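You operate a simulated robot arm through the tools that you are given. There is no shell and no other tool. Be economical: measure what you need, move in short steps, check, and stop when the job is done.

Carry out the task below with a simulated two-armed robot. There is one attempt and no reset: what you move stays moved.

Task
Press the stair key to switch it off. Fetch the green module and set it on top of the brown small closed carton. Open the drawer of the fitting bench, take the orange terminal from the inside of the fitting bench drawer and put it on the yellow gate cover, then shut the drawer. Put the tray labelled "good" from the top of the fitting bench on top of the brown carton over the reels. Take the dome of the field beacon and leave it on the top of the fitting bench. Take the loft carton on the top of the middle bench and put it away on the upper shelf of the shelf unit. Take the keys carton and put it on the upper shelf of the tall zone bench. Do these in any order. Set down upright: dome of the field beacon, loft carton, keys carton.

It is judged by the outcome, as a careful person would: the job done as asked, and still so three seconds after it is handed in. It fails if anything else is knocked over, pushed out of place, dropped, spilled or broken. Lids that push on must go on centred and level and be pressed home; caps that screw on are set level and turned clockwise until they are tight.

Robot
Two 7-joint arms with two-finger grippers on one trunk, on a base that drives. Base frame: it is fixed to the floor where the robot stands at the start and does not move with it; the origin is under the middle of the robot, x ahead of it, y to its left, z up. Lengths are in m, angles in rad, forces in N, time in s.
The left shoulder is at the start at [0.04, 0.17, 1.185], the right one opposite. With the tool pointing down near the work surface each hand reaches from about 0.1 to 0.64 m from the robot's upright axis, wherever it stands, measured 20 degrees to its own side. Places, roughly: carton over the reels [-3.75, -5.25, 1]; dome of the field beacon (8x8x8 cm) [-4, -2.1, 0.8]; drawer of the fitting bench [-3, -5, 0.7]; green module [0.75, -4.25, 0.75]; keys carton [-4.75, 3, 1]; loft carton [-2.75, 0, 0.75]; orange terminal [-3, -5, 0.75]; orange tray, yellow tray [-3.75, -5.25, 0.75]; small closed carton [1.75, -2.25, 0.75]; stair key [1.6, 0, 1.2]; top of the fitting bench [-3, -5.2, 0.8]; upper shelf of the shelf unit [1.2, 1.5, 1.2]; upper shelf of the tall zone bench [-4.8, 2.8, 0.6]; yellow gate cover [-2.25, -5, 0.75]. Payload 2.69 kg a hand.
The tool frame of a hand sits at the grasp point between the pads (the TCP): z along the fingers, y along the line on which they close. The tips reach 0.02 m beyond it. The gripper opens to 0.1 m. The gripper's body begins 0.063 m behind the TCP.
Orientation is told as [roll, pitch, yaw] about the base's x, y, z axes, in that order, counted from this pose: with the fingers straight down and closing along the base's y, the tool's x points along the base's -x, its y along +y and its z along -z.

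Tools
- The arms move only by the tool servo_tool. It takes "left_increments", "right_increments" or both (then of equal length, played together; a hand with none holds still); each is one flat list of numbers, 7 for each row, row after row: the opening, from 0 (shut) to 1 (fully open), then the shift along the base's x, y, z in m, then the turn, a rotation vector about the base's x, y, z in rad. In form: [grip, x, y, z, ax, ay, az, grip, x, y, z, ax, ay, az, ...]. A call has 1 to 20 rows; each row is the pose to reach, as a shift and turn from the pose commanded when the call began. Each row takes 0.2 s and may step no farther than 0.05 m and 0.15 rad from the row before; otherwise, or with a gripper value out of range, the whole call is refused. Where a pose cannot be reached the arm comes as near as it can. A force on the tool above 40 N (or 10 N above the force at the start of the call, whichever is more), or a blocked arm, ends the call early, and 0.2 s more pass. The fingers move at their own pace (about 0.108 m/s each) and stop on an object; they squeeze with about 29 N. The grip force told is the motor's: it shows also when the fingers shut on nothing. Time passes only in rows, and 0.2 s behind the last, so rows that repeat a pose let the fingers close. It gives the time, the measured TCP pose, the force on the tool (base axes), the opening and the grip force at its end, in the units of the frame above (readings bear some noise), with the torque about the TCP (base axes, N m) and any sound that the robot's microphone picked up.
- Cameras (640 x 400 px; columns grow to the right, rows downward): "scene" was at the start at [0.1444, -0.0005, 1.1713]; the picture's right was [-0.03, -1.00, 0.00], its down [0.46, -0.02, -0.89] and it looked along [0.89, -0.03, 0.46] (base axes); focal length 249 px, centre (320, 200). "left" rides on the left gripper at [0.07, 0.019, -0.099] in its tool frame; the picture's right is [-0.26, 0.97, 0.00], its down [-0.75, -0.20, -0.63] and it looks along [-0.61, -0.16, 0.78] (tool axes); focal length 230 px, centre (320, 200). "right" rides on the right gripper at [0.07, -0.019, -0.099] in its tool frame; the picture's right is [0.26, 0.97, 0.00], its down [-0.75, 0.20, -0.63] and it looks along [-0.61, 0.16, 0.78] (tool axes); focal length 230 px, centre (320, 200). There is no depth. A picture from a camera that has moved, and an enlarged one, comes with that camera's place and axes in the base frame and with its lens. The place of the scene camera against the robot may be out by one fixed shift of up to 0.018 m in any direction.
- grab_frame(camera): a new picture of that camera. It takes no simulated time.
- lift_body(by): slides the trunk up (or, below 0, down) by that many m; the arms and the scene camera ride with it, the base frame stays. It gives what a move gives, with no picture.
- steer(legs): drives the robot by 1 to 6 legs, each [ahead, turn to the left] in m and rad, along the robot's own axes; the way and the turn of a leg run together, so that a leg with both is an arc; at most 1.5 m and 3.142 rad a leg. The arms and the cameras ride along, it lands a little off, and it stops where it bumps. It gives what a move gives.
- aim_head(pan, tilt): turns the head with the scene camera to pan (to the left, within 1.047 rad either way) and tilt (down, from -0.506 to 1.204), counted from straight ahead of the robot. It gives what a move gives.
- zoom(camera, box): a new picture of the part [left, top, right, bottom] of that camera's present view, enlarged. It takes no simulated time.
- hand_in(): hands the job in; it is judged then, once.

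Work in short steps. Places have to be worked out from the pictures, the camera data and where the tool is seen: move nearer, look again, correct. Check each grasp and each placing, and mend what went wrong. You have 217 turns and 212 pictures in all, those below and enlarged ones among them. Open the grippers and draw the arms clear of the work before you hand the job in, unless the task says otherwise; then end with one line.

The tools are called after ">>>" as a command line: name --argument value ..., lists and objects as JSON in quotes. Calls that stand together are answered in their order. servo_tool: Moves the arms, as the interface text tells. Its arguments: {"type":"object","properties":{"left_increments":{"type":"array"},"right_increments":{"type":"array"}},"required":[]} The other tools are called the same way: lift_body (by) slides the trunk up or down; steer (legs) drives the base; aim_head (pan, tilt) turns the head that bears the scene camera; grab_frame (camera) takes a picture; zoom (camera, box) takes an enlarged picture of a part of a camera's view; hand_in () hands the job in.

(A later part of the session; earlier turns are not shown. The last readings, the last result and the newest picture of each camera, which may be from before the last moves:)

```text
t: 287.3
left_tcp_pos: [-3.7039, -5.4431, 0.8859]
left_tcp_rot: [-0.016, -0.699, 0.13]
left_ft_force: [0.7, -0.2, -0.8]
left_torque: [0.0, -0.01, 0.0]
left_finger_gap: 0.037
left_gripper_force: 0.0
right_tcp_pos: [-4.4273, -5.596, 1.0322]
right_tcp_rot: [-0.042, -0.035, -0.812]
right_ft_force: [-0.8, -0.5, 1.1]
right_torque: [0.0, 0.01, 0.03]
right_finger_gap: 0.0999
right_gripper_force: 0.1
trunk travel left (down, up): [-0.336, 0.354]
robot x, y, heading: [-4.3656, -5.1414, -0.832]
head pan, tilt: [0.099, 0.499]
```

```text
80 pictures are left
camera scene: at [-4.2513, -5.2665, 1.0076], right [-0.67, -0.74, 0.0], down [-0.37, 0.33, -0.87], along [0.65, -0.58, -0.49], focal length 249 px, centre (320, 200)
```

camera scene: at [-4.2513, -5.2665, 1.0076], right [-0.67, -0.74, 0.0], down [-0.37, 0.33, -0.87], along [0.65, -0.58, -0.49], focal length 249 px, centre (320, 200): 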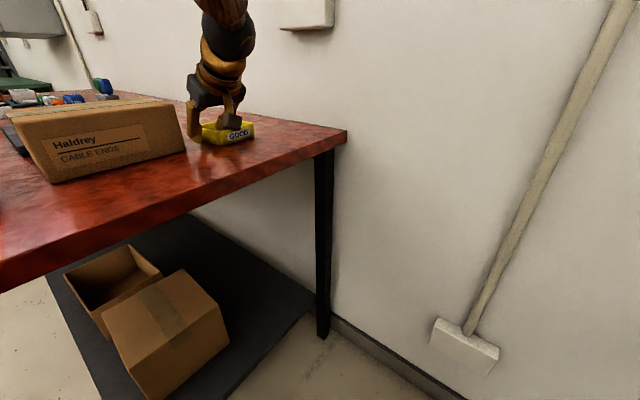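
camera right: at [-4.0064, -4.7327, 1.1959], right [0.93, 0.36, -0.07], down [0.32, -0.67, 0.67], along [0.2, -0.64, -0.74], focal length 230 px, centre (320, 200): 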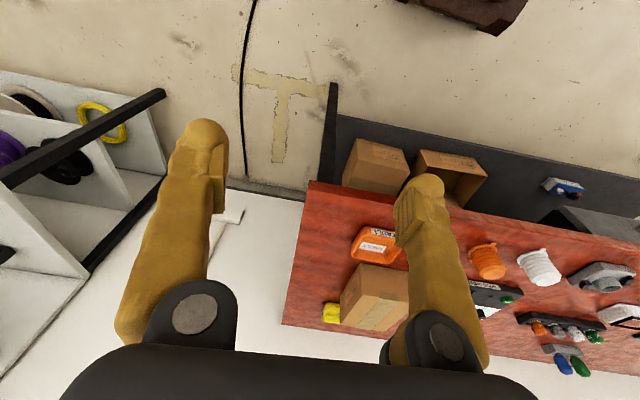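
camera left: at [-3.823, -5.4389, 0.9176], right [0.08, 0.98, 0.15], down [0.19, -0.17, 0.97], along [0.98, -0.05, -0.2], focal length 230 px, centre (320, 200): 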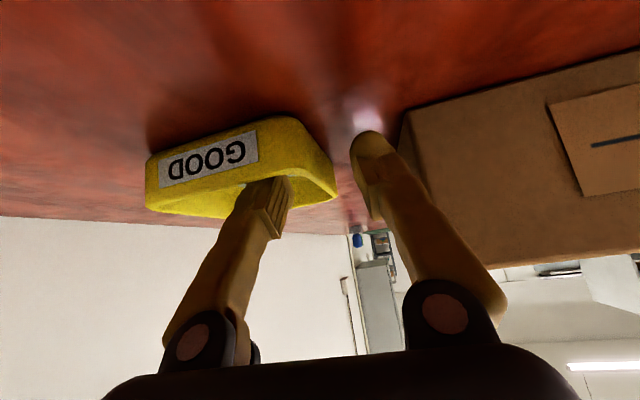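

One finger is inside the tray, the other in the gap outside. I close and lift slightly.

>>> servo_tool --left_increments '[0.2, 0, 0, 0, 0, 0, 0, 0, 0, 0, 0, 0, 0, 0, 0, 0, 0, 0, 0, 0, 0, 0, 0, 0, 0, 0, 0, 0, 0, 0, 0, 0.02, 0, 0, 0]'

>>> lift_body --by 0.12

>>> grab_frame --camera "left"

>>> grab_frame --camera "scene"

```text
t: 288.7
left_tcp_pos: [-3.7026, -5.4064, 0.8954]
left_tcp_rot: [-0.002, -0.684, 0.161]
left_ft_force: [0.2, 0.5, -1.1]
left_torque: [0.01, -0.04, 0.02]
left_finger_gap: 0.0061
left_gripper_force: 29.2
right_tcp_pos: [-4.4421, -5.5775, 1.0226]
right_tcp_rot: [-0.041, 0.005, -0.811]
right_ft_force: [-0.4, 0.6, 0.1]
right_torque: [-0.05, 0.01, -0.01]
right_finger_gap: 0.0998
right_gripper_force: 0.1
trunk travel left (down, up): [-0.336, 0.354]
robot x, y, heading: [-4.3649, -5.1449, -0.83]
head pan, tilt: [0.099, 0.499]
stopped in row 5 (left hand): the arm was blocked; the commanded pose is now the measured one
```

```text
t: 290.2
left_tcp_pos: [-3.7009, -5.4102, 1.0201]
left_tcp_rot: [-0.014, -0.684, 0.17]
left_ft_force: [-0.1, -0.1, 0.0]
left_torque: [0.03, 0.02, 0.0]
left_finger_gap: 0.0057
left_gripper_force: 29.2
right_tcp_pos: [-4.4414, -5.5818, 1.141]
right_tcp_rot: [-0.041, 0.009, -0.812]
right_ft_force: [-0.7, 0.1, -0.8]
right_torque: [-0.01, 0.0, -0.04]
right_finger_gap: 0.1
right_gripper_force: 0.1
trunk travel left (down, up): [-0.456, 0.234]
robot x, y, heading: [-4.3648, -5.1416, -0.834]
head pan, tilt: [0.099, 0.499]
```

```text
79 pictures are left
camera left: at [-3.8198, -5.4112, 1.0521], right [0.04, 0.99, 0.15], down [0.21, -0.16, 0.96], along [0.98, -0.01, -0.22], focal length 230 px, centre (320, 200)
```

left: 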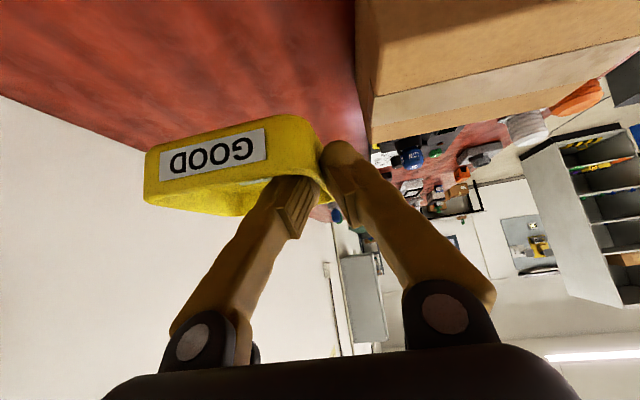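

```text
78 pictures are left
camera scene: at [-4.2498, -5.2681, 1.1275], right [-0.67, -0.74, 0.0], down [-0.37, 0.33, -0.87], along [0.65, -0.58, -0.49], focal length 249 px, centre (320, 200)
```

scene: 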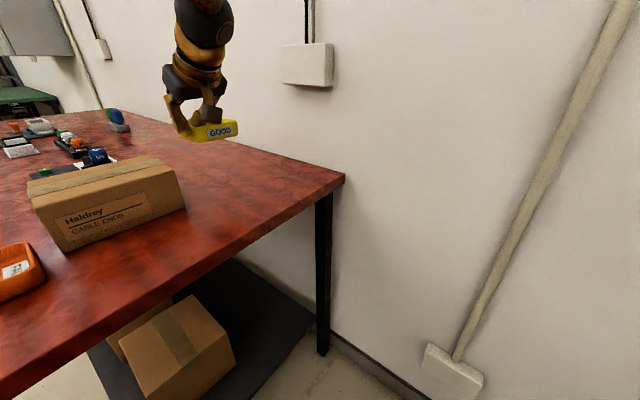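

The tray is lifted. I zoom on the carton to find its top centre.

>>> zoom --camera "scene" --box '[0, 100, 260, 270]'

```text
2.35 times, centred on (130, 185) of scene
camera zoom: at [-4.2498, -5.2681, 1.1275], right [-0.67, -0.74, 0.0], down [-0.37, 0.33, -0.87], along [0.65, -0.58, -0.49], focal length 585 px, centre (767, 235)
```

zoom: 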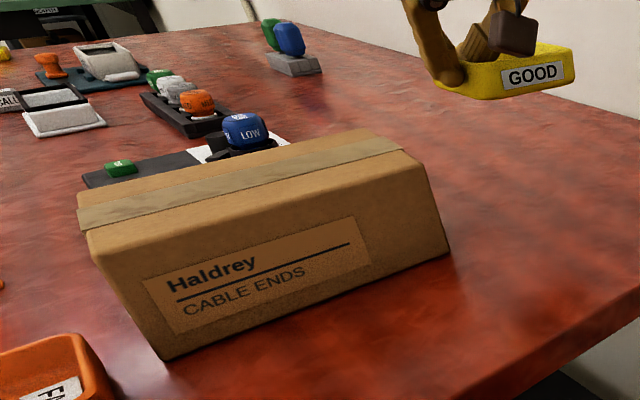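

Carton top centre ≈(-3.643,-5.255), 0.13×0.20 m. A base turn of +0.266 rad swings the tray right over it at the same radius.

>>> steer --legs '[[0, 0.266]]'

>>> aim_head --pan 0.4 --tilt 0.5

>>> grab_frame --camera "scene"

>>> grab_frame --camera "left"

```text
t: 291.1
left_tcp_pos: [-3.692, -5.3106, 1.0204]
left_tcp_rot: [-0.033, -0.662, 0.316]
left_ft_force: [-0.5, -0.3, -0.7]
left_torque: [0.02, -0.01, -0.05]
left_finger_gap: 0.0061
left_gripper_force: 29.0
right_tcp_pos: [-4.4414, -5.5547, 1.1419]
right_tcp_rot: [-0.053, 0.027, -0.753]
right_ft_force: [-0.9, 0.3, 0.1]
right_torque: [-0.05, -0.02, -0.01]
right_finger_gap: 0.0998
right_gripper_force: 0.0
trunk travel left (down, up): [-0.456, 0.234]
robot x, y, heading: [-4.3668, -5.1468, -0.767]
head pan, tilt: [0.099, 0.499]
stopped in leg 1: the robot was blocked; the commanded pose is now the measured one
```

```text
t: 291.9
left_tcp_pos: [-3.6925, -5.3152, 1.0242]
left_tcp_rot: [-0.043, -0.665, 0.322]
left_ft_force: [0.5, 0.3, -1.0]
left_torque: [0.03, 0.06, 0.01]
left_finger_gap: 0.0063
left_gripper_force: 28.8
right_tcp_pos: [-4.442, -5.5575, 1.141]
right_tcp_rot: [-0.051, 0.025, -0.751]
right_ft_force: [0.7, -0.5, 0.3]
right_torque: [0.03, 0.03, 0.0]
right_finger_gap: 0.1
right_gripper_force: 0.0
trunk travel left (down, up): [-0.456, 0.234]
robot x, y, heading: [-4.3675, -5.1427, -0.767]
head pan, tilt: [0.4, 0.499]
```

```text
76 pictures are left
camera scene: at [-4.2285, -5.2359, 1.1277], right [-0.36, -0.93, -0.01], down [-0.46, 0.18, -0.87], along [0.81, -0.31, -0.49], focal length 249 px, centre (320, 200)
```

scene: 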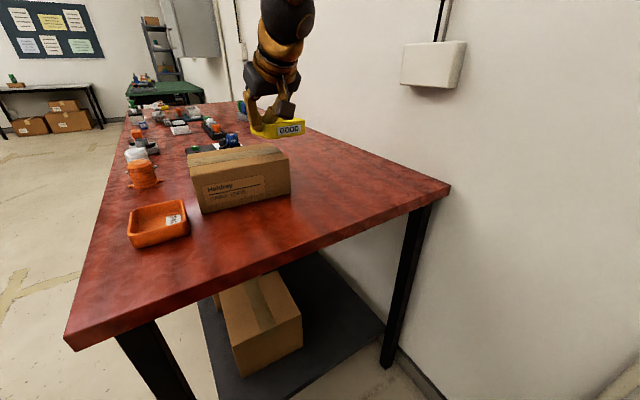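

```text
75 pictures are left
camera left: at [-3.8097, -5.3304, 1.0582], right [-0.09, 0.99, 0.13], down [0.24, -0.1, 0.96], along [0.97, 0.11, -0.23], focal length 230 px, centre (320, 200)
```

left: 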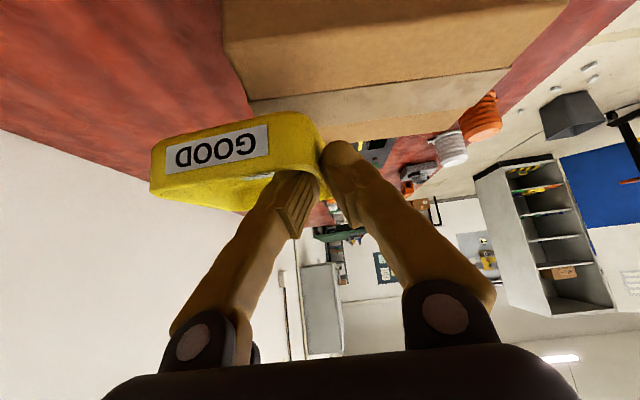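

The base turn stalled after 0.065 rad, so I move the hand itself outward: +3.4 cm x, +9 cm y, to centre the tray over the carton.

>>> servo_tool --left_increments '[0, 0.008, 0.025, 0, 0, 0, 0, 0, 0.016, 0.05, 0, 0, 0, 0, 0, 0.025, 0.075, 0, 0, 0, 0, 0, 0.034, 0.091, 0, 0, 0, 0]'

>>> grab_frame --camera "scene"

>>> grab_frame --camera "left"

```text
t: 292.9
left_tcp_pos: [-3.6659, -5.2393, 1.0322]
left_tcp_rot: [-0.046, -0.683, 0.29]
left_ft_force: [0.5, -0.8, -0.6]
left_torque: [0.01, 0.04, -0.01]
left_finger_gap: 0.006
left_gripper_force: 28.8
right_tcp_pos: [-4.4425, -5.5579, 1.1407]
right_tcp_rot: [-0.05, 0.025, -0.752]
right_ft_force: [-0.6, 0.1, -1.0]
right_torque: [0.01, -0.04, -0.01]
right_finger_gap: 0.1001
right_gripper_force: 0.1
trunk travel left (down, up): [-0.456, 0.234]
robot x, y, heading: [-4.3653, -5.1395, -0.767]
head pan, tilt: [0.4, 0.499]
```

```text
74 pictures are left
camera scene: at [-4.229, -5.2358, 1.1278], right [-0.36, -0.93, -0.01], down [-0.46, 0.18, -0.87], along [0.81, -0.31, -0.49], focal length 249 px, centre (320, 200)
```

scene: 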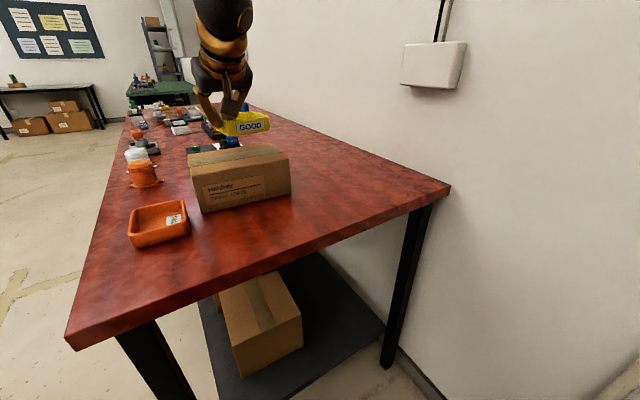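

```text
73 pictures are left
camera left: at [-3.7839, -5.2508, 1.0641], right [-0.06, 0.99, 0.13], down [0.22, -0.11, 0.97], along [0.97, 0.08, -0.21], focal length 230 px, centre (320, 200)
```

left: 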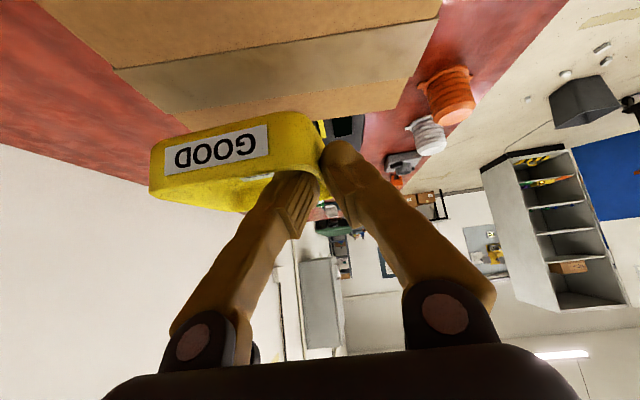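

The tray is about over the carton's middle. I lower with the trunk 5 cm, then feel for contact with small arm steps.

>>> lift_body --by -0.05

>>> servo_tool --left_increments '[0, 0.004, 0.008, -0.004, 0, 0, 0, 0, 0.004, 0.012, -0.009, 0, 0, 0, 0, 0.004, 0.012, -0.014, 0, 0, 0]'

>>> zoom --camera "scene" --box '[140, 40, 340, 220]'

```text
t: 293.8
left_tcp_pos: [-3.6661, -5.2395, 0.9806]
left_tcp_rot: [-0.044, -0.682, 0.287]
left_ft_force: [-0.1, 0.0, -0.6]
left_torque: [0.04, 0.02, -0.03]
left_finger_gap: 0.006
left_gripper_force: 29.0
right_tcp_pos: [-4.4426, -5.5585, 1.0918]
right_tcp_rot: [-0.05, 0.024, -0.753]
right_ft_force: [-0.3, -0.1, -0.3]
right_torque: [0.01, 0.0, 0.0]
right_finger_gap: 0.0998
right_gripper_force: 0.0
trunk travel left (down, up): [-0.406, 0.284]
robot x, y, heading: [-4.3655, -5.1454, -0.771]
head pan, tilt: [0.4, 0.499]
```

```text
t: 294.6
left_tcp_pos: [-3.6615, -5.229, 0.9717]
left_tcp_rot: [-0.051, -0.69, 0.291]
left_ft_force: [2.1, -6.4, 31.4]
left_torque: [-0.02, -0.29, -0.01]
left_finger_gap: 0.0058
left_gripper_force: 28.9
right_tcp_pos: [-4.444, -5.5591, 1.0919]
right_tcp_rot: [-0.048, 0.022, -0.753]
right_ft_force: [0.0, 0.8, -0.1]
right_torque: [-0.01, 0.01, 0.01]
right_finger_gap: 0.0999
right_gripper_force: 0.1
trunk travel left (down, up): [-0.406, 0.284]
robot x, y, heading: [-4.3645, -5.142, -0.766]
head pan, tilt: [0.4, 0.499]
```

```text
2.22 times, centred on (240, 130) of scene
camera zoom: at [-4.232, -5.2356, 1.0784], right [-0.36, -0.93, -0.01], down [-0.46, 0.18, -0.87], along [0.81, -0.31, -0.49], focal length 553 px, centre (498, 356)
```

zoom: 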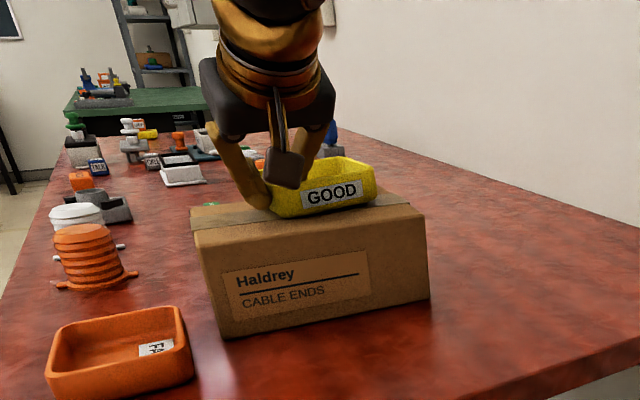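

The tray rests on the carton with margin all round. I ease, open a little, and lift straight off.

>>> servo_tool --left_increments '[0, 0, 0, 0.004, 0, 0, 0, 0.12, 0, 0, 0.004, 0, 0, 0, 0.3, 0, 0, 0.004, 0, 0, 0, 0.3, 0, 0, 0.004, 0, 0, 0, 0.3, 0, 0, 0.03, 0, 0, 0, 0.3, 0, 0, 0.07, 0, 0, 0, 0.3, 0, 0, 0.11, 0, 0, 0]'

>>> zoom --camera "scene" --box '[140, 40, 340, 220]'

```text
t: 296.2
left_tcp_pos: [-3.6604, -5.2279, 1.0769]
left_tcp_rot: [-0.042, -0.682, 0.291]
left_ft_force: [0.1, -0.8, -0.3]
left_torque: [0.05, -0.03, 0.02]
left_finger_gap: 0.0299
left_gripper_force: 0.1
right_tcp_pos: [-4.4422, -5.5584, 1.0922]
right_tcp_rot: [-0.052, 0.024, -0.753]
right_ft_force: [-0.6, -0.5, -0.1]
right_torque: [0.02, -0.03, 0.01]
right_finger_gap: 0.1001
right_gripper_force: 0.0
trunk travel left (down, up): [-0.406, 0.284]
robot x, y, heading: [-4.3621, -5.1433, -0.766]
head pan, tilt: [0.4, 0.499]
```

```text
2.22 times, centred on (240, 130) of scene
camera zoom: at [-4.2301, -5.2351, 1.0779], right [-0.36, -0.93, -0.01], down [-0.46, 0.18, -0.87], along [0.81, -0.31, -0.49], focal length 553 px, centre (498, 356)
```

zoom: 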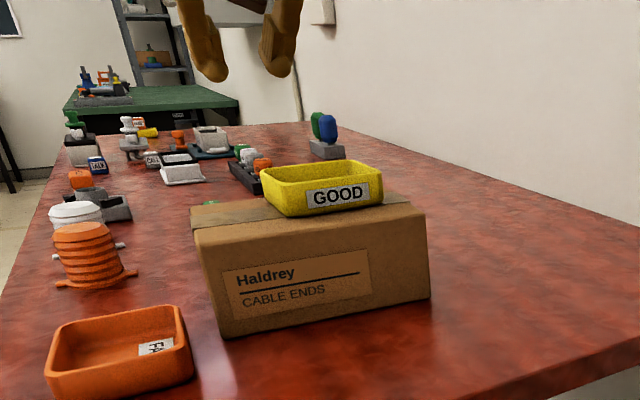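

The tray sits squarely on the carton. I bring the right hand ahead, untilt the left hand, and back out of the gap.

>>> servo_tool --left_increments '[0.3, -0.01, 0.0, 0.03, -0.037, 0.125, 0, 0.3, -0.02, 0.0, 0.05, -0.075, 0.25, 0, 0.3, -0.03, 0.0, 0.05, -0.112, 0.375, 0, 0.5, -0.04, 0.0, 0.05, -0.15, 0.5, 0, 0.5, -0.05, 0, 0.05, -0.187, 0.625, 0, 0.5, -0.06, 0, 0.05, -0.195, 0.65, 0]' --right_increments '[1, 0.025, -0.025, 0, 0, 0, 0, 1, 0.05, -0.05, 0, 0, 0, 0, 1, 0.075, -0.075, 0, 0, 0, 0, 1, 0.1, -0.1, 0, 0, 0, 0, 1, 0.125, -0.12, 0, 0, 0, 0, 1, 0.14, -0.13, 0, 0, 0, 0]'

>>> steer --legs '[[-0.6, 0]]'

```text
t: 297.6
left_tcp_pos: [-3.7242, -5.2282, 1.1274]
left_tcp_rot: [-0.046, -0.001, 0.289]
left_ft_force: [-0.1, 0.5, 0.6]
left_torque: [0.01, -0.02, -0.05]
left_finger_gap: 0.0499
left_gripper_force: 0.1
right_tcp_pos: [-4.2989, -5.6934, 1.1024]
right_tcp_rot: [-0.051, -0.029, -0.752]
right_ft_force: [0.8, -0.1, -0.5]
right_torque: [0.04, 0.0, 0.0]
right_finger_gap: 0.0998
right_gripper_force: 0.2
trunk travel left (down, up): [-0.406, 0.284]
robot x, y, heading: [-4.36, -5.1406, -0.764]
head pan, tilt: [0.4, 0.499]
```

```text
t: 301.1
left_tcp_pos: [-4.1568, -4.814, 1.1274]
left_tcp_rot: [-0.045, -0.004, 0.274]
left_ft_force: [0.5, 0.5, -0.3]
left_torque: [-0.02, -0.02, -0.02]
left_finger_gap: 0.0499
left_gripper_force: 0.1
right_tcp_pos: [-4.7423, -5.2671, 1.1034]
right_tcp_rot: [-0.051, -0.029, -0.768]
right_ft_force: [-0.9, 0.2, 0.4]
right_torque: [-0.04, 0.02, 0.03]
right_finger_gap: 0.1002
right_gripper_force: 0.1
trunk travel left (down, up): [-0.406, 0.284]
robot x, y, heading: [-4.7996, -4.7188, -0.784]
head pan, tilt: [0.4, 0.499]
```

Next is the beacon dome. I straighten the left hand's yaw and turn towards (-4,-2.1) to look.

>>> servo_tool --left_increments '[0.8, 0, 0, 0, 0, 0, -0.14, 0.8, 0, 0, 0, 0, 0, -0.28, 0.8, -0.01, -0.02, 0, 0, 0, -0.42, 0.8, -0.02, -0.04, 0, 0, 0, -0.56, 0.8, -0.03, -0.05, 0, 0, 0, -0.7, 0.8, -0.04, -0.06, 0, 0, 0, -0.84, 0.8, -0.05, -0.06, 0, 0, 0, -0.98, 0.8, -0.05, -0.06, 0, 0, 0, -1.04]'

>>> steer --legs '[[0, 1.1], [0, 0.95]]'

>>> aim_head --pan 0 --tilt 0.25

>>> grab_frame --camera "scene"

```text
t: 302.9
left_tcp_pos: [-4.2178, -4.8617, 1.1337]
left_tcp_rot: [-0.06, -0.012, -0.772]
left_ft_force: [0.8, 0.0, 0.3]
left_torque: [0.01, 0.0, -0.03]
left_finger_gap: 0.08
left_gripper_force: 0.0
right_tcp_pos: [-4.7532, -5.2572, 1.1095]
right_tcp_rot: [-0.052, -0.047, -0.769]
right_ft_force: [0.3, -0.6, 0.3]
right_torque: [0.01, -0.01, 0.0]
right_finger_gap: 0.1002
right_gripper_force: 0.1
trunk travel left (down, up): [-0.406, 0.284]
robot x, y, heading: [-4.7917, -4.7198, -0.789]
head pan, tilt: [0.4, 0.499]
```

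```text
t: 308.6
left_tcp_pos: [-4.9469, -4.1372, 1.1348]
left_tcp_rot: [-0.062, -0.01, 1.3]
left_ft_force: [-0.3, -0.2, -0.6]
left_torque: [-0.04, 0.0, -0.02]
left_finger_gap: 0.0798
left_gripper_force: 0.0
right_tcp_pos: [-4.3455, -4.4209, 1.1089]
right_tcp_rot: [-0.053, -0.045, 1.294]
right_ft_force: [0.6, 0.5, 0.0]
right_torque: [-0.01, 0.0, 0.02]
right_finger_gap: 0.1
right_gripper_force: 0.0
trunk travel left (down, up): [-0.406, 0.284]
robot x, y, heading: [-4.7892, -4.7211, 1.273]
head pan, tilt: [0.4, 0.499]
```

```text
t: 309.5
left_tcp_pos: [-4.9507, -4.1527, 1.1418]
left_tcp_rot: [-0.062, -0.026, 1.3]
left_ft_force: [-0.6, 0.3, 0.3]
left_torque: [-0.04, 0.04, 0.01]
left_finger_gap: 0.0802
left_gripper_force: 0.1
right_tcp_pos: [-4.3484, -4.4369, 1.1147]
right_tcp_rot: [-0.053, -0.059, 1.294]
right_ft_force: [-0.5, 0.2, 0.5]
right_torque: [-0.03, 0.0, -0.01]
right_finger_gap: 0.0999
right_gripper_force: 0.1
trunk travel left (down, up): [-0.406, 0.284]
robot x, y, heading: [-4.7826, -4.719, 1.278]
head pan, tilt: [0.0, 0.25]
```

```text
70 pictures are left
camera scene: at [-4.7467, -4.5414, 1.1005], right [0.96, -0.29, 0.0], down [-0.08, -0.25, -0.96], along [0.28, 0.92, -0.27], focal length 249 px, centre (320, 200)
```

scene: 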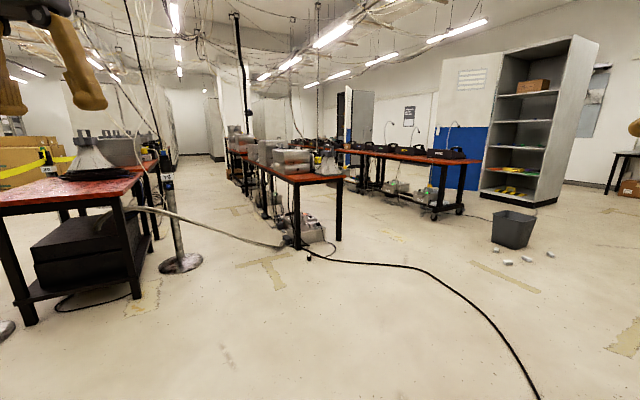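

The beacon dome should be near pixel (321,163), on the right-hand red table. I zoom in.

>>> zoom --camera "scene" --box '[230, 110, 400, 260]'

```text
2.67 times, centred on (315, 185) of scene
camera zoom: at [-4.7467, -4.5414, 1.1005], right [0.96, -0.29, 0.0], down [-0.08, -0.25, -0.96], along [0.28, 0.92, -0.27], focal length 663 px, centre (333, 240)
```

zoom: 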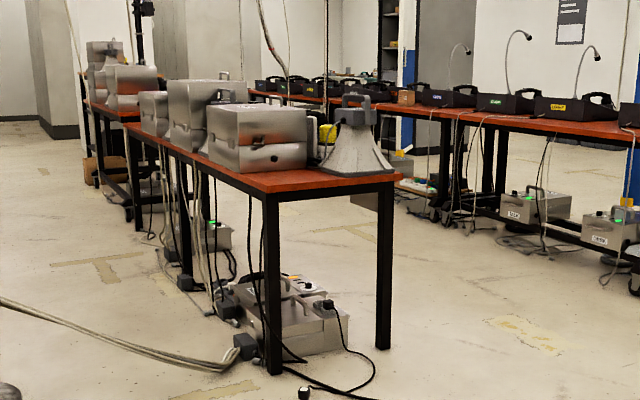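

The yellow object behind the grey horn, near (-4.05,-2.15), is likely the dome. I drive round to the table's open east side and look.

>>> steer --legs '[[0, -0.4], [1.5, 0], [0.72, 0], [0, 0.9]]'

>>> aim_head --pan 0.4 --tilt 0.35

>>> grab_frame --camera "scene"

```text
t: 324.0
left_tcp_pos: [-3.8755, -2.5736, 1.1424]
left_tcp_rot: [-0.063, -0.025, 1.839]
left_ft_force: [0.1, 0.2, -0.7]
left_torque: [-0.01, 0.02, 0.01]
left_finger_gap: 0.08
left_gripper_force: 0.1
right_tcp_pos: [-3.2119, -2.5077, 1.116]
right_tcp_rot: [-0.052, -0.061, 1.836]
right_ft_force: [0.3, -0.2, 0.1]
right_torque: [0.02, -0.02, 0.0]
right_finger_gap: 0.0999
right_gripper_force: 0.0
trunk travel left (down, up): [-0.406, 0.284]
robot x, y, heading: [-3.4411, -2.9694, 1.819]
head pan, tilt: [0.0, 0.25]
```

```text
t: 324.9
left_tcp_pos: [-3.8705, -2.589, 1.1502]
left_tcp_rot: [-0.062, -0.042, 1.839]
left_ft_force: [0.1, 0.5, 0.1]
left_torque: [-0.01, 0.02, -0.01]
left_finger_gap: 0.08
left_gripper_force: 0.1
right_tcp_pos: [-3.2099, -2.5222, 1.1208]
right_tcp_rot: [-0.053, -0.076, 1.837]
right_ft_force: [0.4, -0.2, -0.5]
right_torque: [-0.05, 0.01, 0.01]
right_finger_gap: 0.0998
right_gripper_force: 0.0
trunk travel left (down, up): [-0.406, 0.284]
robot x, y, heading: [-3.4418, -2.9707, 1.819]
head pan, tilt: [0.4, 0.351]
```

```text
68 pictures are left
camera scene: at [-3.53, -2.8084, 1.0912], right [0.8, 0.6, -0.01], down [0.21, -0.29, -0.93], along [-0.56, 0.74, -0.36], focal length 249 px, centre (320, 200)
```

scene: 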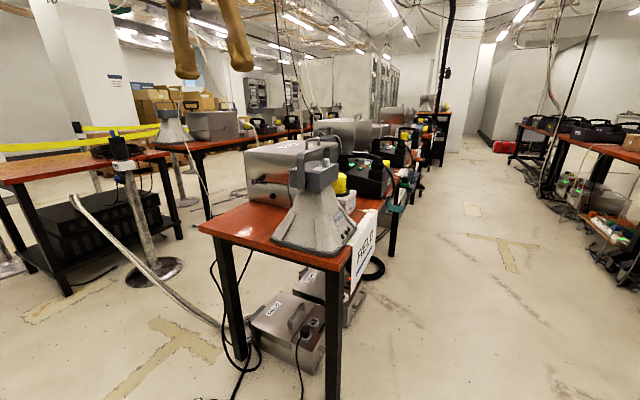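

The yellow dome is behind the horn on the "FIELD" unit. I raise the trunk, drive up the aisle, and face the table from the east.

>>> lift_body --by 0.15

>>> steer --legs '[[0, -0.35], [1.0, 0], [0, 1.6]]'

>>> aim_head --pan 0.2 --tilt 0.6

>>> grab_frame --camera "scene"

```text
t: 326.6
left_tcp_pos: [-3.8706, -2.5906, 1.3]
left_tcp_rot: [-0.063, -0.042, 1.839]
left_ft_force: [0.1, 0.1, -0.2]
left_torque: [0.0, -0.02, 0.0]
left_finger_gap: 0.08
left_gripper_force: 0.1
right_tcp_pos: [-3.2088, -2.5236, 1.2703]
right_tcp_rot: [-0.053, -0.077, 1.834]
right_ft_force: [-0.3, 0.1, -0.3]
right_torque: [-0.01, 0.02, 0.0]
right_finger_gap: 0.1002
right_gripper_force: 0.1
trunk travel left (down, up): [-0.556, 0.134]
robot x, y, heading: [-3.44, -2.9668, 1.82]
head pan, tilt: [0.4, 0.351]
```

```text
t: 336.8
left_tcp_pos: [-3.8479, -2.2709, 1.3001]
left_tcp_rot: [-0.062, -0.045, 3.073]
left_ft_force: [-0.9, 0.9, 0.2]
left_torque: [-0.03, -0.01, -0.03]
left_finger_gap: 0.08
left_gripper_force: 0.1
right_tcp_pos: [-3.6901, -1.6256, 1.2714]
right_tcp_rot: [-0.051, -0.077, 3.07]
right_ft_force: [0.0, 0.0, 0.2]
right_torque: [0.0, 0.0, -0.02]
right_finger_gap: 0.1
right_gripper_force: 0.0
trunk travel left (down, up): [-0.556, 0.134]
robot x, y, heading: [-3.3426, -1.9861, 3.052]
head pan, tilt: [0.4, 0.351]
```

```text
t: 337.6
left_tcp_pos: [-3.8262, -2.2735, 1.3086]
left_tcp_rot: [-0.064, -0.061, 3.073]
left_ft_force: [0.6, -0.6, 0.1]
left_torque: [0.0, 0.09, -0.02]
left_finger_gap: 0.0802
left_gripper_force: 0.0
right_tcp_pos: [-3.6685, -1.6297, 1.2717]
right_tcp_rot: [-0.052, -0.077, 3.068]
right_ft_force: [-0.3, 0.0, 0.6]
right_torque: [0.01, 0.02, 0.0]
right_finger_gap: 0.1002
right_gripper_force: 0.1
trunk travel left (down, up): [-0.556, 0.134]
robot x, y, heading: [-3.3421, -1.9849, 3.048]
head pan, tilt: [0.201, 0.6]
```

```text
67 pictures are left
camera scene: at [-3.5329, -1.9836, 1.219], right [-0.11, 0.99, 0.0], down [0.57, 0.06, -0.82], along [-0.81, -0.09, -0.58], focal length 249 px, centre (320, 200)
```

scene: 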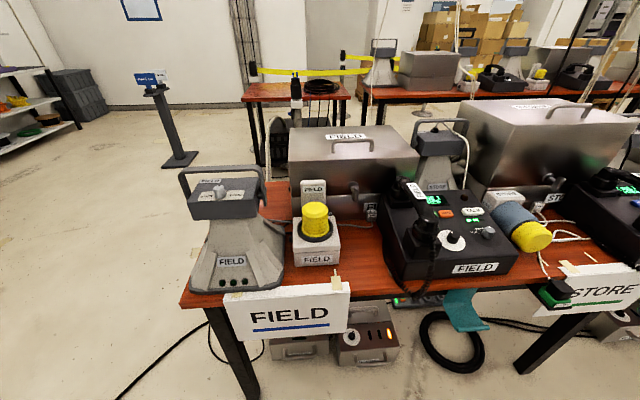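

The FIELD beacon (white base, yellow dome) is right ahead. I zoom in on it.

>>> zoom --camera "scene" --box '[265, 165, 375, 275]'

>>> grab_frame --camera "left"

```text
3.64 times, centred on (320, 220) of scene
camera zoom: at [-3.5329, -1.9836, 1.219], right [-0.11, 0.99, 0.0], down [0.57, 0.06, -0.82], along [-0.81, -0.09, -0.58], focal length 904 px, centre (320, 127)
```

zoom: 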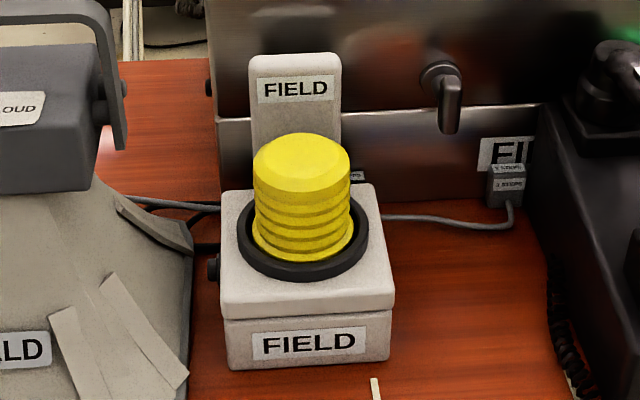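

```text
65 pictures are left
camera left: at [-3.7518, -2.3047, 1.4014], right [-0.33, -0.94, -0.05], down [-0.7, 0.21, 0.69], along [-0.64, 0.26, -0.73], focal length 230 px, centre (320, 200)
```

left: 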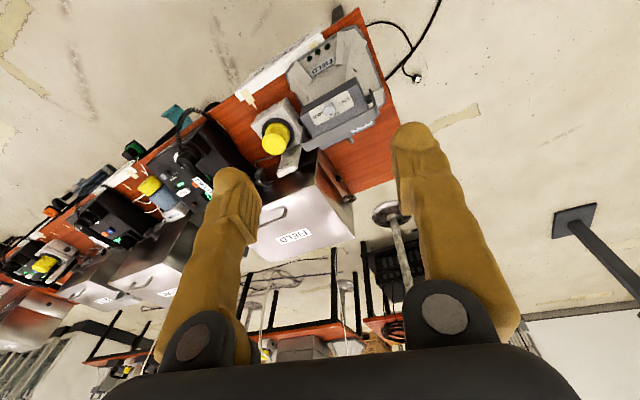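

Dome centre triangulates to (-4.007,-2.048,0.81), ~7 cm wide, label plate close behind it, so I will close along y. I turn 0.12 right and go 8 cm closer to put it on the left arm's side.

>>> steer --legs '[[0, -0.12], [0.08, 0]]'

>>> servo_tool --left_increments '[1, -0.025, 0.02, 0, 0.03, 0.03, 0.03, 1, -0.05, 0.045, 0, 0.06, 0.06, 0.06, 1, -0.07, 0.07, 0, 0.06, 0.06, 0.09, 1, -0.09, 0.1, -0.01, 0.06, 0.06, 0.12, 1, -0.09, 0.1, -0.05, 0.06, 0.06, 0.12, 1, -0.09, 0.1, -0.09, 0.06, 0.06, 0.12]'

>>> grab_frame --camera "left"

```text
t: 339.2
left_tcp_pos: [-3.9245, -2.2008, 1.3135]
left_tcp_rot: [-0.065, -0.071, 2.952]
left_ft_force: [-0.8, 0.2, 0.5]
left_torque: [-0.02, -0.03, 0.01]
left_finger_gap: 0.0799
left_gripper_force: 0.0
right_tcp_pos: [-3.6911, -1.5775, 1.2846]
right_tcp_rot: [-0.054, -0.113, 2.949]
right_ft_force: [0.4, 0.0, 0.2]
right_torque: [-0.04, -0.06, 0.01]
right_finger_gap: 0.0997
right_gripper_force: 0.0
trunk travel left (down, up): [-0.556, 0.134]
robot x, y, heading: [-3.4236, -1.9621, 2.931]
head pan, tilt: [0.201, 0.6]
```

```text
t: 340.6
left_tcp_pos: [-4.0253, -2.0983, 1.2233]
left_tcp_rot: [-0.117, -0.133, 3.077]
left_ft_force: [0.1, -0.8, 0.2]
left_torque: [0.0, 0.02, -0.03]
left_finger_gap: 0.0997
left_gripper_force: 0.1
right_tcp_pos: [-3.6968, -1.5757, 1.2664]
right_tcp_rot: [-0.053, -0.058, 2.951]
right_ft_force: [0.4, 0.7, 0.3]
right_torque: [-0.03, -0.01, 0.01]
right_finger_gap: 0.1
right_gripper_force: 0.0
trunk travel left (down, up): [-0.556, 0.134]
robot x, y, heading: [-3.4249, -1.9649, 2.932]
head pan, tilt: [0.201, 0.6]
```

```text
64 pictures are left
camera left: at [-3.9457, -2.1333, 1.3098], right [-0.33, -0.94, -0.08], down [-0.65, 0.17, 0.74], along [-0.68, 0.3, -0.67], focal length 230 px, centre (320, 200)
```

left: 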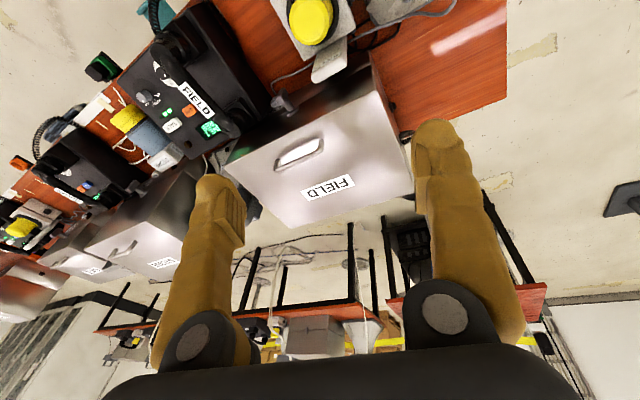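

I tilted the wrong way; I correct that, centre over the dome at (-4.007,-2.053) and come down 0.2 m.

>>> servo_tool --left_increments '[1, 0.006, 0.015, 0, -0.04, -0.045, 0.02, 1, 0.012, 0.03, 0, -0.08, -0.09, 0.04, 1, 0.018, 0.046, -0.02, -0.117, -0.133, 0.05, 1, 0.018, 0.046, -0.065, -0.117, -0.133, 0.05, 1, 0.018, 0.046, -0.11, -0.117, -0.133, 0.05, 1, 0.018, 0.046, -0.155, -0.117, -0.133, 0.05, 1, 0.018, 0.046, -0.2, -0.117, -0.133, 0.05]'

>>> grab_frame --camera "left"

>>> grab_frame --camera "scene"

```text
t: 342.2
left_tcp_pos: [-4.0043, -2.0502, 1.0204]
left_tcp_rot: [-0.005, 0.005, 3.121]
left_ft_force: [-0.5, -0.1, 0.3]
left_torque: [0.02, -0.01, 0.0]
left_finger_gap: 0.1
left_gripper_force: 0.0
right_tcp_pos: [-3.6992, -1.5757, 1.2652]
right_tcp_rot: [-0.052, -0.055, 2.95]
right_ft_force: [-0.2, -0.9, 0.1]
right_torque: [0.01, -0.03, -0.01]
right_finger_gap: 0.1
right_gripper_force: 0.1
trunk travel left (down, up): [-0.556, 0.134]
robot x, y, heading: [-3.4235, -1.9641, 2.932]
head pan, tilt: [0.201, 0.6]
```

```text
63 pictures are left
camera left: at [-3.9356, -2.0717, 1.12], right [-0.28, -0.96, -0.01], down [-0.75, 0.21, 0.63], along [-0.6, 0.18, -0.78], focal length 230 px, centre (320, 200)
```

left: 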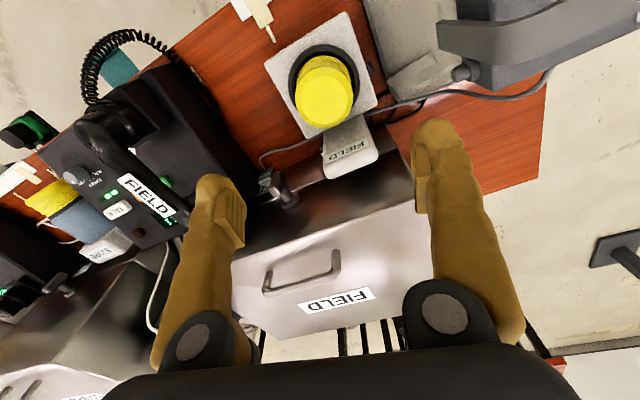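

```text
62 pictures are left
camera scene: at [-3.6158, -1.9447, 1.2185], right [0.01, 1.0, 0.0], down [0.58, -0.01, -0.81], along [-0.81, 0.0, -0.58], focal length 249 px, centre (320, 200)
```

scene: 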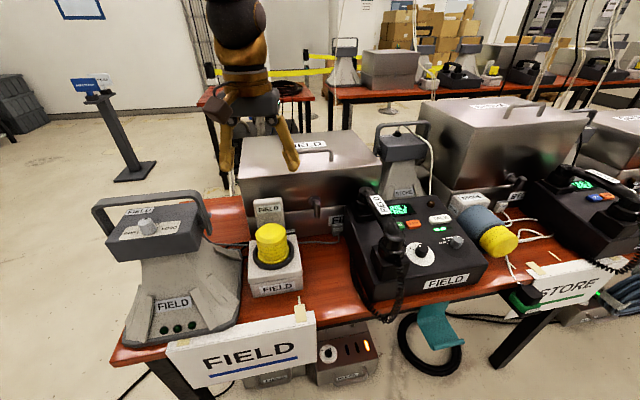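

Centred within a centimetre. I descend to TCP z≈0.828.

>>> servo_tool --left_increments '[1, 0.004, -0.003, -0.045, 0, 0, 0, 1, 0.004, -0.003, -0.09, 0, 0, 0, 1, 0.004, -0.003, -0.13, 0, 0, 0, 1, 0.004, -0.003, -0.165, 0, 0, 0, 1, 0.004, -0.003, -0.192, 0, 0, 0]'

>>> grab_frame --camera "left"

>>> zoom --camera "scene" --box '[190, 150, 360, 300]'

```text
t: 343.2
left_tcp_pos: [-3.9885, -2.0574, 0.8734]
left_tcp_rot: [-0.008, -0.015, 3.119]
left_ft_force: [0.7, 0.1, 0.0]
left_torque: [0.0, 0.03, -0.02]
left_finger_gap: 0.0997
left_gripper_force: 0.1
right_tcp_pos: [-3.671, -1.5817, 1.2506]
right_tcp_rot: [-0.051, 0.0, 2.949]
right_ft_force: [0.5, 0.0, 0.1]
right_torque: [0.0, 0.03, 0.01]
right_finger_gap: 0.1
right_gripper_force: 0.0
trunk travel left (down, up): [-0.556, 0.134]
robot x, y, heading: [-3.4224, -1.9629, 2.933]
head pan, tilt: [0.201, 0.6]
stopped in row 5 (left hand): the arm was blocked; the commanded pose is now the measured one
```

```text
61 pictures are left
camera left: at [-3.9179, -2.0779, 0.9705], right [-0.28, -0.96, 0.0], down [-0.74, 0.21, 0.64], along [-0.61, 0.18, -0.77], focal length 230 px, centre (320, 200)
```

left: 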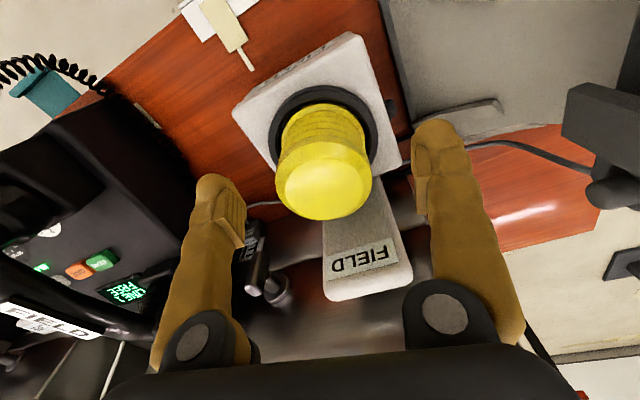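

```text
2.67 times, centred on (275, 225) of scene
camera zoom: at [-3.6135, -1.9447, 1.2189], right [0.01, 1.0, 0.0], down [0.58, -0.01, -0.82], along [-0.82, 0.0, -0.58], focal length 663 px, centre (440, 133)
```

zoom: 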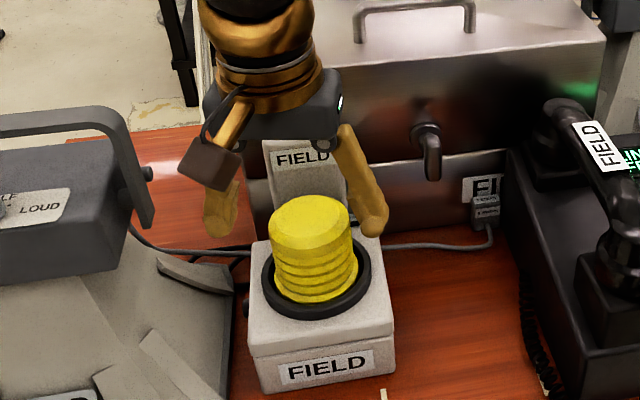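

Stalled 4.5 cm high; I nudge the base 1.2 cm ahead and lower by trunk.

>>> steer --legs '[[0.012, 0]]'

>>> lift_body --by -0.048

>>> grab_frame --camera "left"

```text
t: 344.0
left_tcp_pos: [-4.0012, -2.0547, 0.8694]
left_tcp_rot: [-0.007, -0.008, 3.119]
left_ft_force: [-0.1, -0.4, -0.5]
left_torque: [0.05, 0.02, -0.02]
left_finger_gap: 0.1
left_gripper_force: 0.1
right_tcp_pos: [-3.6857, -1.5797, 1.2514]
right_tcp_rot: [-0.05, 0.0, 2.95]
right_ft_force: [-0.4, 0.7, 0.1]
right_torque: [-0.01, -0.02, -0.02]
right_finger_gap: 0.0999
right_gripper_force: 0.1
trunk travel left (down, up): [-0.556, 0.134]
robot x, y, heading: [-3.4355, -1.9607, 2.932]
head pan, tilt: [0.201, 0.6]
```

```text
t: 344.9
left_tcp_pos: [-3.988, -2.0572, 0.8304]
left_tcp_rot: [-0.012, -0.025, 3.119]
left_ft_force: [-0.1, -0.3, -0.6]
left_torque: [0.03, -0.02, -0.01]
left_finger_gap: 0.1
left_gripper_force: 0.1
right_tcp_pos: [-3.6605, -1.5833, 1.1902]
right_tcp_rot: [-0.049, 0.048, 2.949]
right_ft_force: [0.1, -0.3, 0.1]
right_torque: [-0.03, -0.01, -0.05]
right_finger_gap: 0.0998
right_gripper_force: 0.0
trunk travel left (down, up): [-0.508, 0.182]
robot x, y, heading: [-3.4387, -1.9669, 2.928]
head pan, tilt: [0.201, 0.6]
```

```text
59 pictures are left
camera left: at [-3.9169, -2.0785, 0.9272], right [-0.28, -0.96, 0.0], down [-0.73, 0.21, 0.65], along [-0.62, 0.18, -0.76], focal length 230 px, centre (320, 200)
```

left: 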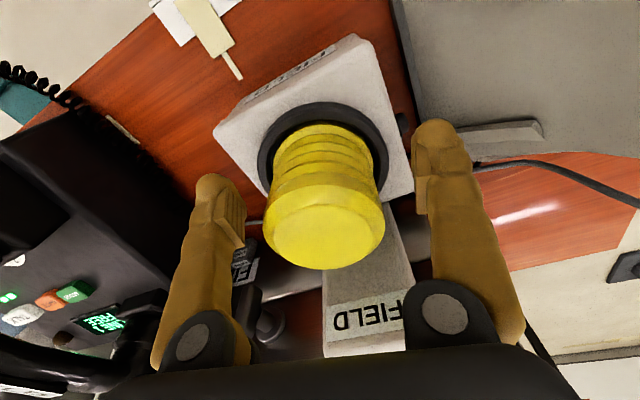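

I nudge 1.1 cm ahead to centre on the dome, then close.

>>> steer --legs '[[0.012, 0]]'

>>> servo_tool --left_increments '[0.6, 0, 0, 0, 0, 0, 0, 0.3, 0, 0, 0, 0, 0, 0, 0.3, 0, 0, 0, 0, 0, 0]'

>>> grab_frame --camera "left"

```text
t: 345.6
left_tcp_pos: [-4.0005, -2.055, 0.8295]
left_tcp_rot: [-0.01, -0.025, 3.12]
left_ft_force: [-0.7, -1.2, -0.1]
left_torque: [-0.01, -0.03, 0.0]
left_finger_gap: 0.1001
left_gripper_force: 0.0
right_tcp_pos: [-3.6726, -1.5821, 1.1904]
right_tcp_rot: [-0.049, 0.047, 2.95]
right_ft_force: [-0.4, -0.4, 0.0]
right_torque: [0.0, 0.02, -0.03]
right_finger_gap: 0.1001
right_gripper_force: 0.1
trunk travel left (down, up): [-0.508, 0.182]
robot x, y, heading: [-3.4451, -1.9614, 2.934]
head pan, tilt: [0.201, 0.6]
```

```text
t: 346.4
left_tcp_pos: [-3.9892, -2.0568, 0.8409]
left_tcp_rot: [-0.012, -0.045, 3.118]
left_ft_force: [1.3, -0.2, 15.5]
left_torque: [0.02, 0.3, 0.0]
left_finger_gap: 0.0581
left_gripper_force: 29.0
right_tcp_pos: [-3.6481, -1.5868, 1.1796]
right_tcp_rot: [-0.048, 0.096, 2.949]
right_ft_force: [-0.3, -0.2, 0.2]
right_torque: [0.02, 0.02, 0.04]
right_finger_gap: 0.1002
right_gripper_force: 0.2
trunk travel left (down, up): [-0.508, 0.182]
robot x, y, heading: [-3.4491, -1.9592, 2.934]
head pan, tilt: [0.201, 0.6]
```

```text
58 pictures are left
camera left: at [-3.9148, -2.0785, 0.9355], right [-0.28, -0.96, 0.0], down [-0.72, 0.21, 0.66], along [-0.64, 0.19, -0.75], focal length 230 px, centre (320, 200)
```

left: 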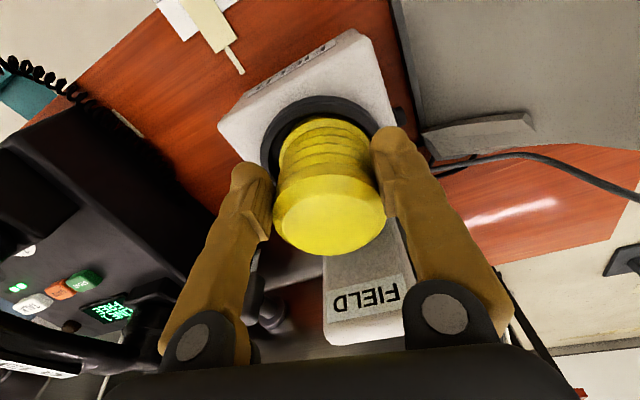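

The dome is held (gap 5.8 cm). I try a small straight lift to see whether it is loose or locked.

>>> servo_tool --left_increments '[0, 0, 0, 0.004, 0, 0, 0, 0, 0, 0, 0.01, 0, 0, 0]'

>>> grab_frame --camera "left"

```text
t: 347.0
left_tcp_pos: [-3.9879, -2.057, 0.8471]
left_tcp_rot: [-0.011, -0.038, 3.118]
left_ft_force: [0.4, -0.6, -1.1]
left_torque: [0.0, -0.02, -0.02]
left_finger_gap: 0.0582
left_gripper_force: 28.9
right_tcp_pos: [-3.6486, -1.5876, 1.1793]
right_tcp_rot: [-0.046, 0.096, 2.951]
right_ft_force: [0.1, 0.8, -1.3]
right_torque: [0.02, 0.04, 0.01]
right_finger_gap: 0.1002
right_gripper_force: 0.0
trunk travel left (down, up): [-0.508, 0.182]
robot x, y, heading: [-3.4483, -1.958, 2.931]
head pan, tilt: [0.201, 0.6]
```

```text
57 pictures are left
camera left: at [-3.9138, -2.0794, 0.9434], right [-0.28, -0.96, 0.0], down [-0.72, 0.21, 0.66], along [-0.63, 0.19, -0.75], focal length 230 px, centre (320, 200)
```

left: 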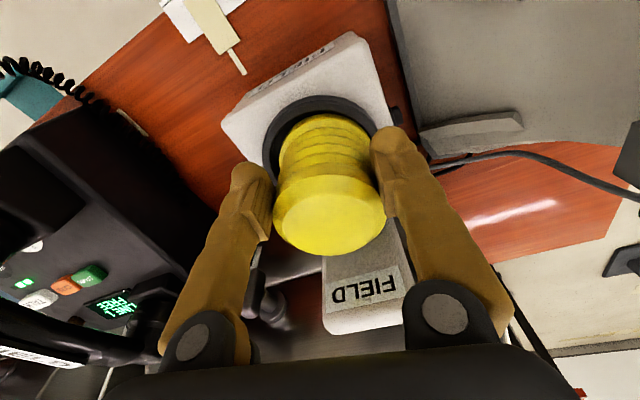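

It rises freely (only about 1 N), so it is loose. I lift further with the trunk and check that only the dome comes.

>>> lift_body --by 0.12

>>> grab_frame --camera "scene"

```text
t: 348.5
left_tcp_pos: [-3.9882, -2.0574, 0.9677]
left_tcp_rot: [-0.012, -0.039, 3.119]
left_ft_force: [1.1, 0.6, -1.0]
left_torque: [-0.02, 0.01, 0.01]
left_finger_gap: 0.0583
left_gripper_force: 29.5
right_tcp_pos: [-3.6493, -1.5867, 1.2973]
right_tcp_rot: [-0.048, 0.1, 2.95]
right_ft_force: [0.4, -0.5, -0.4]
right_torque: [0.02, 0.03, -0.03]
right_finger_gap: 0.1002
right_gripper_force: 0.1
trunk travel left (down, up): [-0.628, 0.062]
robot x, y, heading: [-3.451, -1.96, 2.933]
head pan, tilt: [0.201, 0.6]
```

```text
56 pictures are left
camera scene: at [-3.6401, -1.9395, 1.2905], right [0.01, 1.0, 0.0], down [0.58, -0.01, -0.82], along [-0.82, 0.01, -0.58], focal length 249 px, centre (320, 200)
```

scene: 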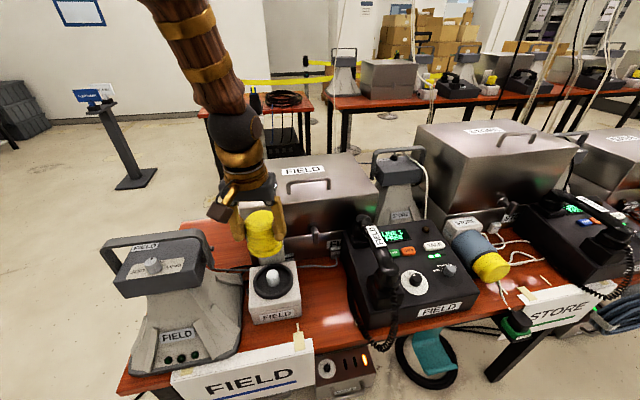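

The dome is off cleanly. I bring the right hand ahead, back off, and drive south to the fitting bench, keeping west of the scraps.

>>> servo_tool --right_increments '[1, -0.045, 0.01, -0.02, 0, 0, 0, 1, -0.09, 0.02, -0.04, 0, 0, 0, 1, -0.13, 0.03, -0.06, 0, 0, 0, 1, -0.17, 0.035, -0.08, 0, 0, 0]'

>>> steer --legs '[[-0.3, 0], [0, 1.8], [1.5, 0], [0.42, 0]]'

```text
refused: row 1 steps farther than a row can; nothing moved
```

```text
t: 349.8
left_tcp_pos: [-3.8995, -2.0768, 0.9636]
left_tcp_rot: [-0.013, -0.029, 3.115]
left_ft_force: [1.7, -0.5, -0.7]
left_torque: [0.06, 0.09, 0.03]
left_finger_gap: 0.058
left_gripper_force: 28.9
right_tcp_pos: [-3.5699, -1.6047, 1.308]
right_tcp_rot: [-0.049, 0.056, 2.945]
right_ft_force: [1.8, -0.3, -1.0]
right_torque: [0.1, 0.14, 0.0]
right_finger_gap: 0.1
right_gripper_force: 0.0
trunk travel left (down, up): [-0.628, 0.062]
robot x, y, heading: [-3.3534, -1.9835, 2.933]
head pan, tilt: [0.201, 0.6]
stopped in leg 1: the robot was blocked; the commanded pose is now the measured one
```

The right hand is too near the body again; I move it ahead with smaller steps and continue.

>>> servo_tool --right_increments '[1, -0.035, 0.008, -0.015, 0, 0, 0, 1, -0.07, 0.015, -0.03, 0, 0, 0, 1, -0.105, 0.022, -0.05, 0, 0, 0, 1, -0.14, 0.03, -0.07, 0, 0, 0, 1, -0.18, 0.035, -0.085, 0, 0, 0]'

>>> steer --legs '[[-0.2, 0], [0, 1.8], [1.5, 0], [0.42, 0]]'

```text
t: 351.0
left_tcp_pos: [-3.8826, -2.0774, 0.974]
left_tcp_rot: [-0.013, -0.046, 3.116]
left_ft_force: [2.0, 0.1, -1.0]
left_torque: [0.02, 0.05, 0.0]
left_finger_gap: 0.0578
left_gripper_force: 28.8
right_tcp_pos: [-3.7243, -1.5724, 1.2277]
right_tcp_rot: [-0.047, 0.034, 2.941]
right_ft_force: [1.0, 0.3, 0.1]
right_torque: [0.0, 0.04, -0.02]
right_finger_gap: 0.1002
right_gripper_force: 0.0
trunk travel left (down, up): [-0.628, 0.062]
robot x, y, heading: [-3.3582, -1.9825, 2.925]
head pan, tilt: [0.201, 0.6]
```

```text
t: 358.1
left_tcp_pos: [-2.894, -2.4957, 0.9878]
left_tcp_rot: [-0.016, -0.072, -1.27]
left_ft_force: [-0.2, -0.4, 0.5]
left_torque: [0.0, -0.01, 0.03]
left_finger_gap: 0.0001
left_gripper_force: 29.3
right_tcp_pos: [-3.4236, -2.5011, 1.2388]
right_tcp_rot: [-0.043, 0.009, -1.441]
right_ft_force: [-0.2, 0.0, -1.1]
right_torque: [0.02, 0.01, 0.02]
right_finger_gap: 0.1
right_gripper_force: 0.1
trunk travel left (down, up): [-0.628, 0.062]
robot x, y, heading: [-3.1661, -2.0525, -1.416]
head pan, tilt: [0.201, 0.6]
stopped in leg 3: the robot was blocked; the commanded pose is now the measured one
```

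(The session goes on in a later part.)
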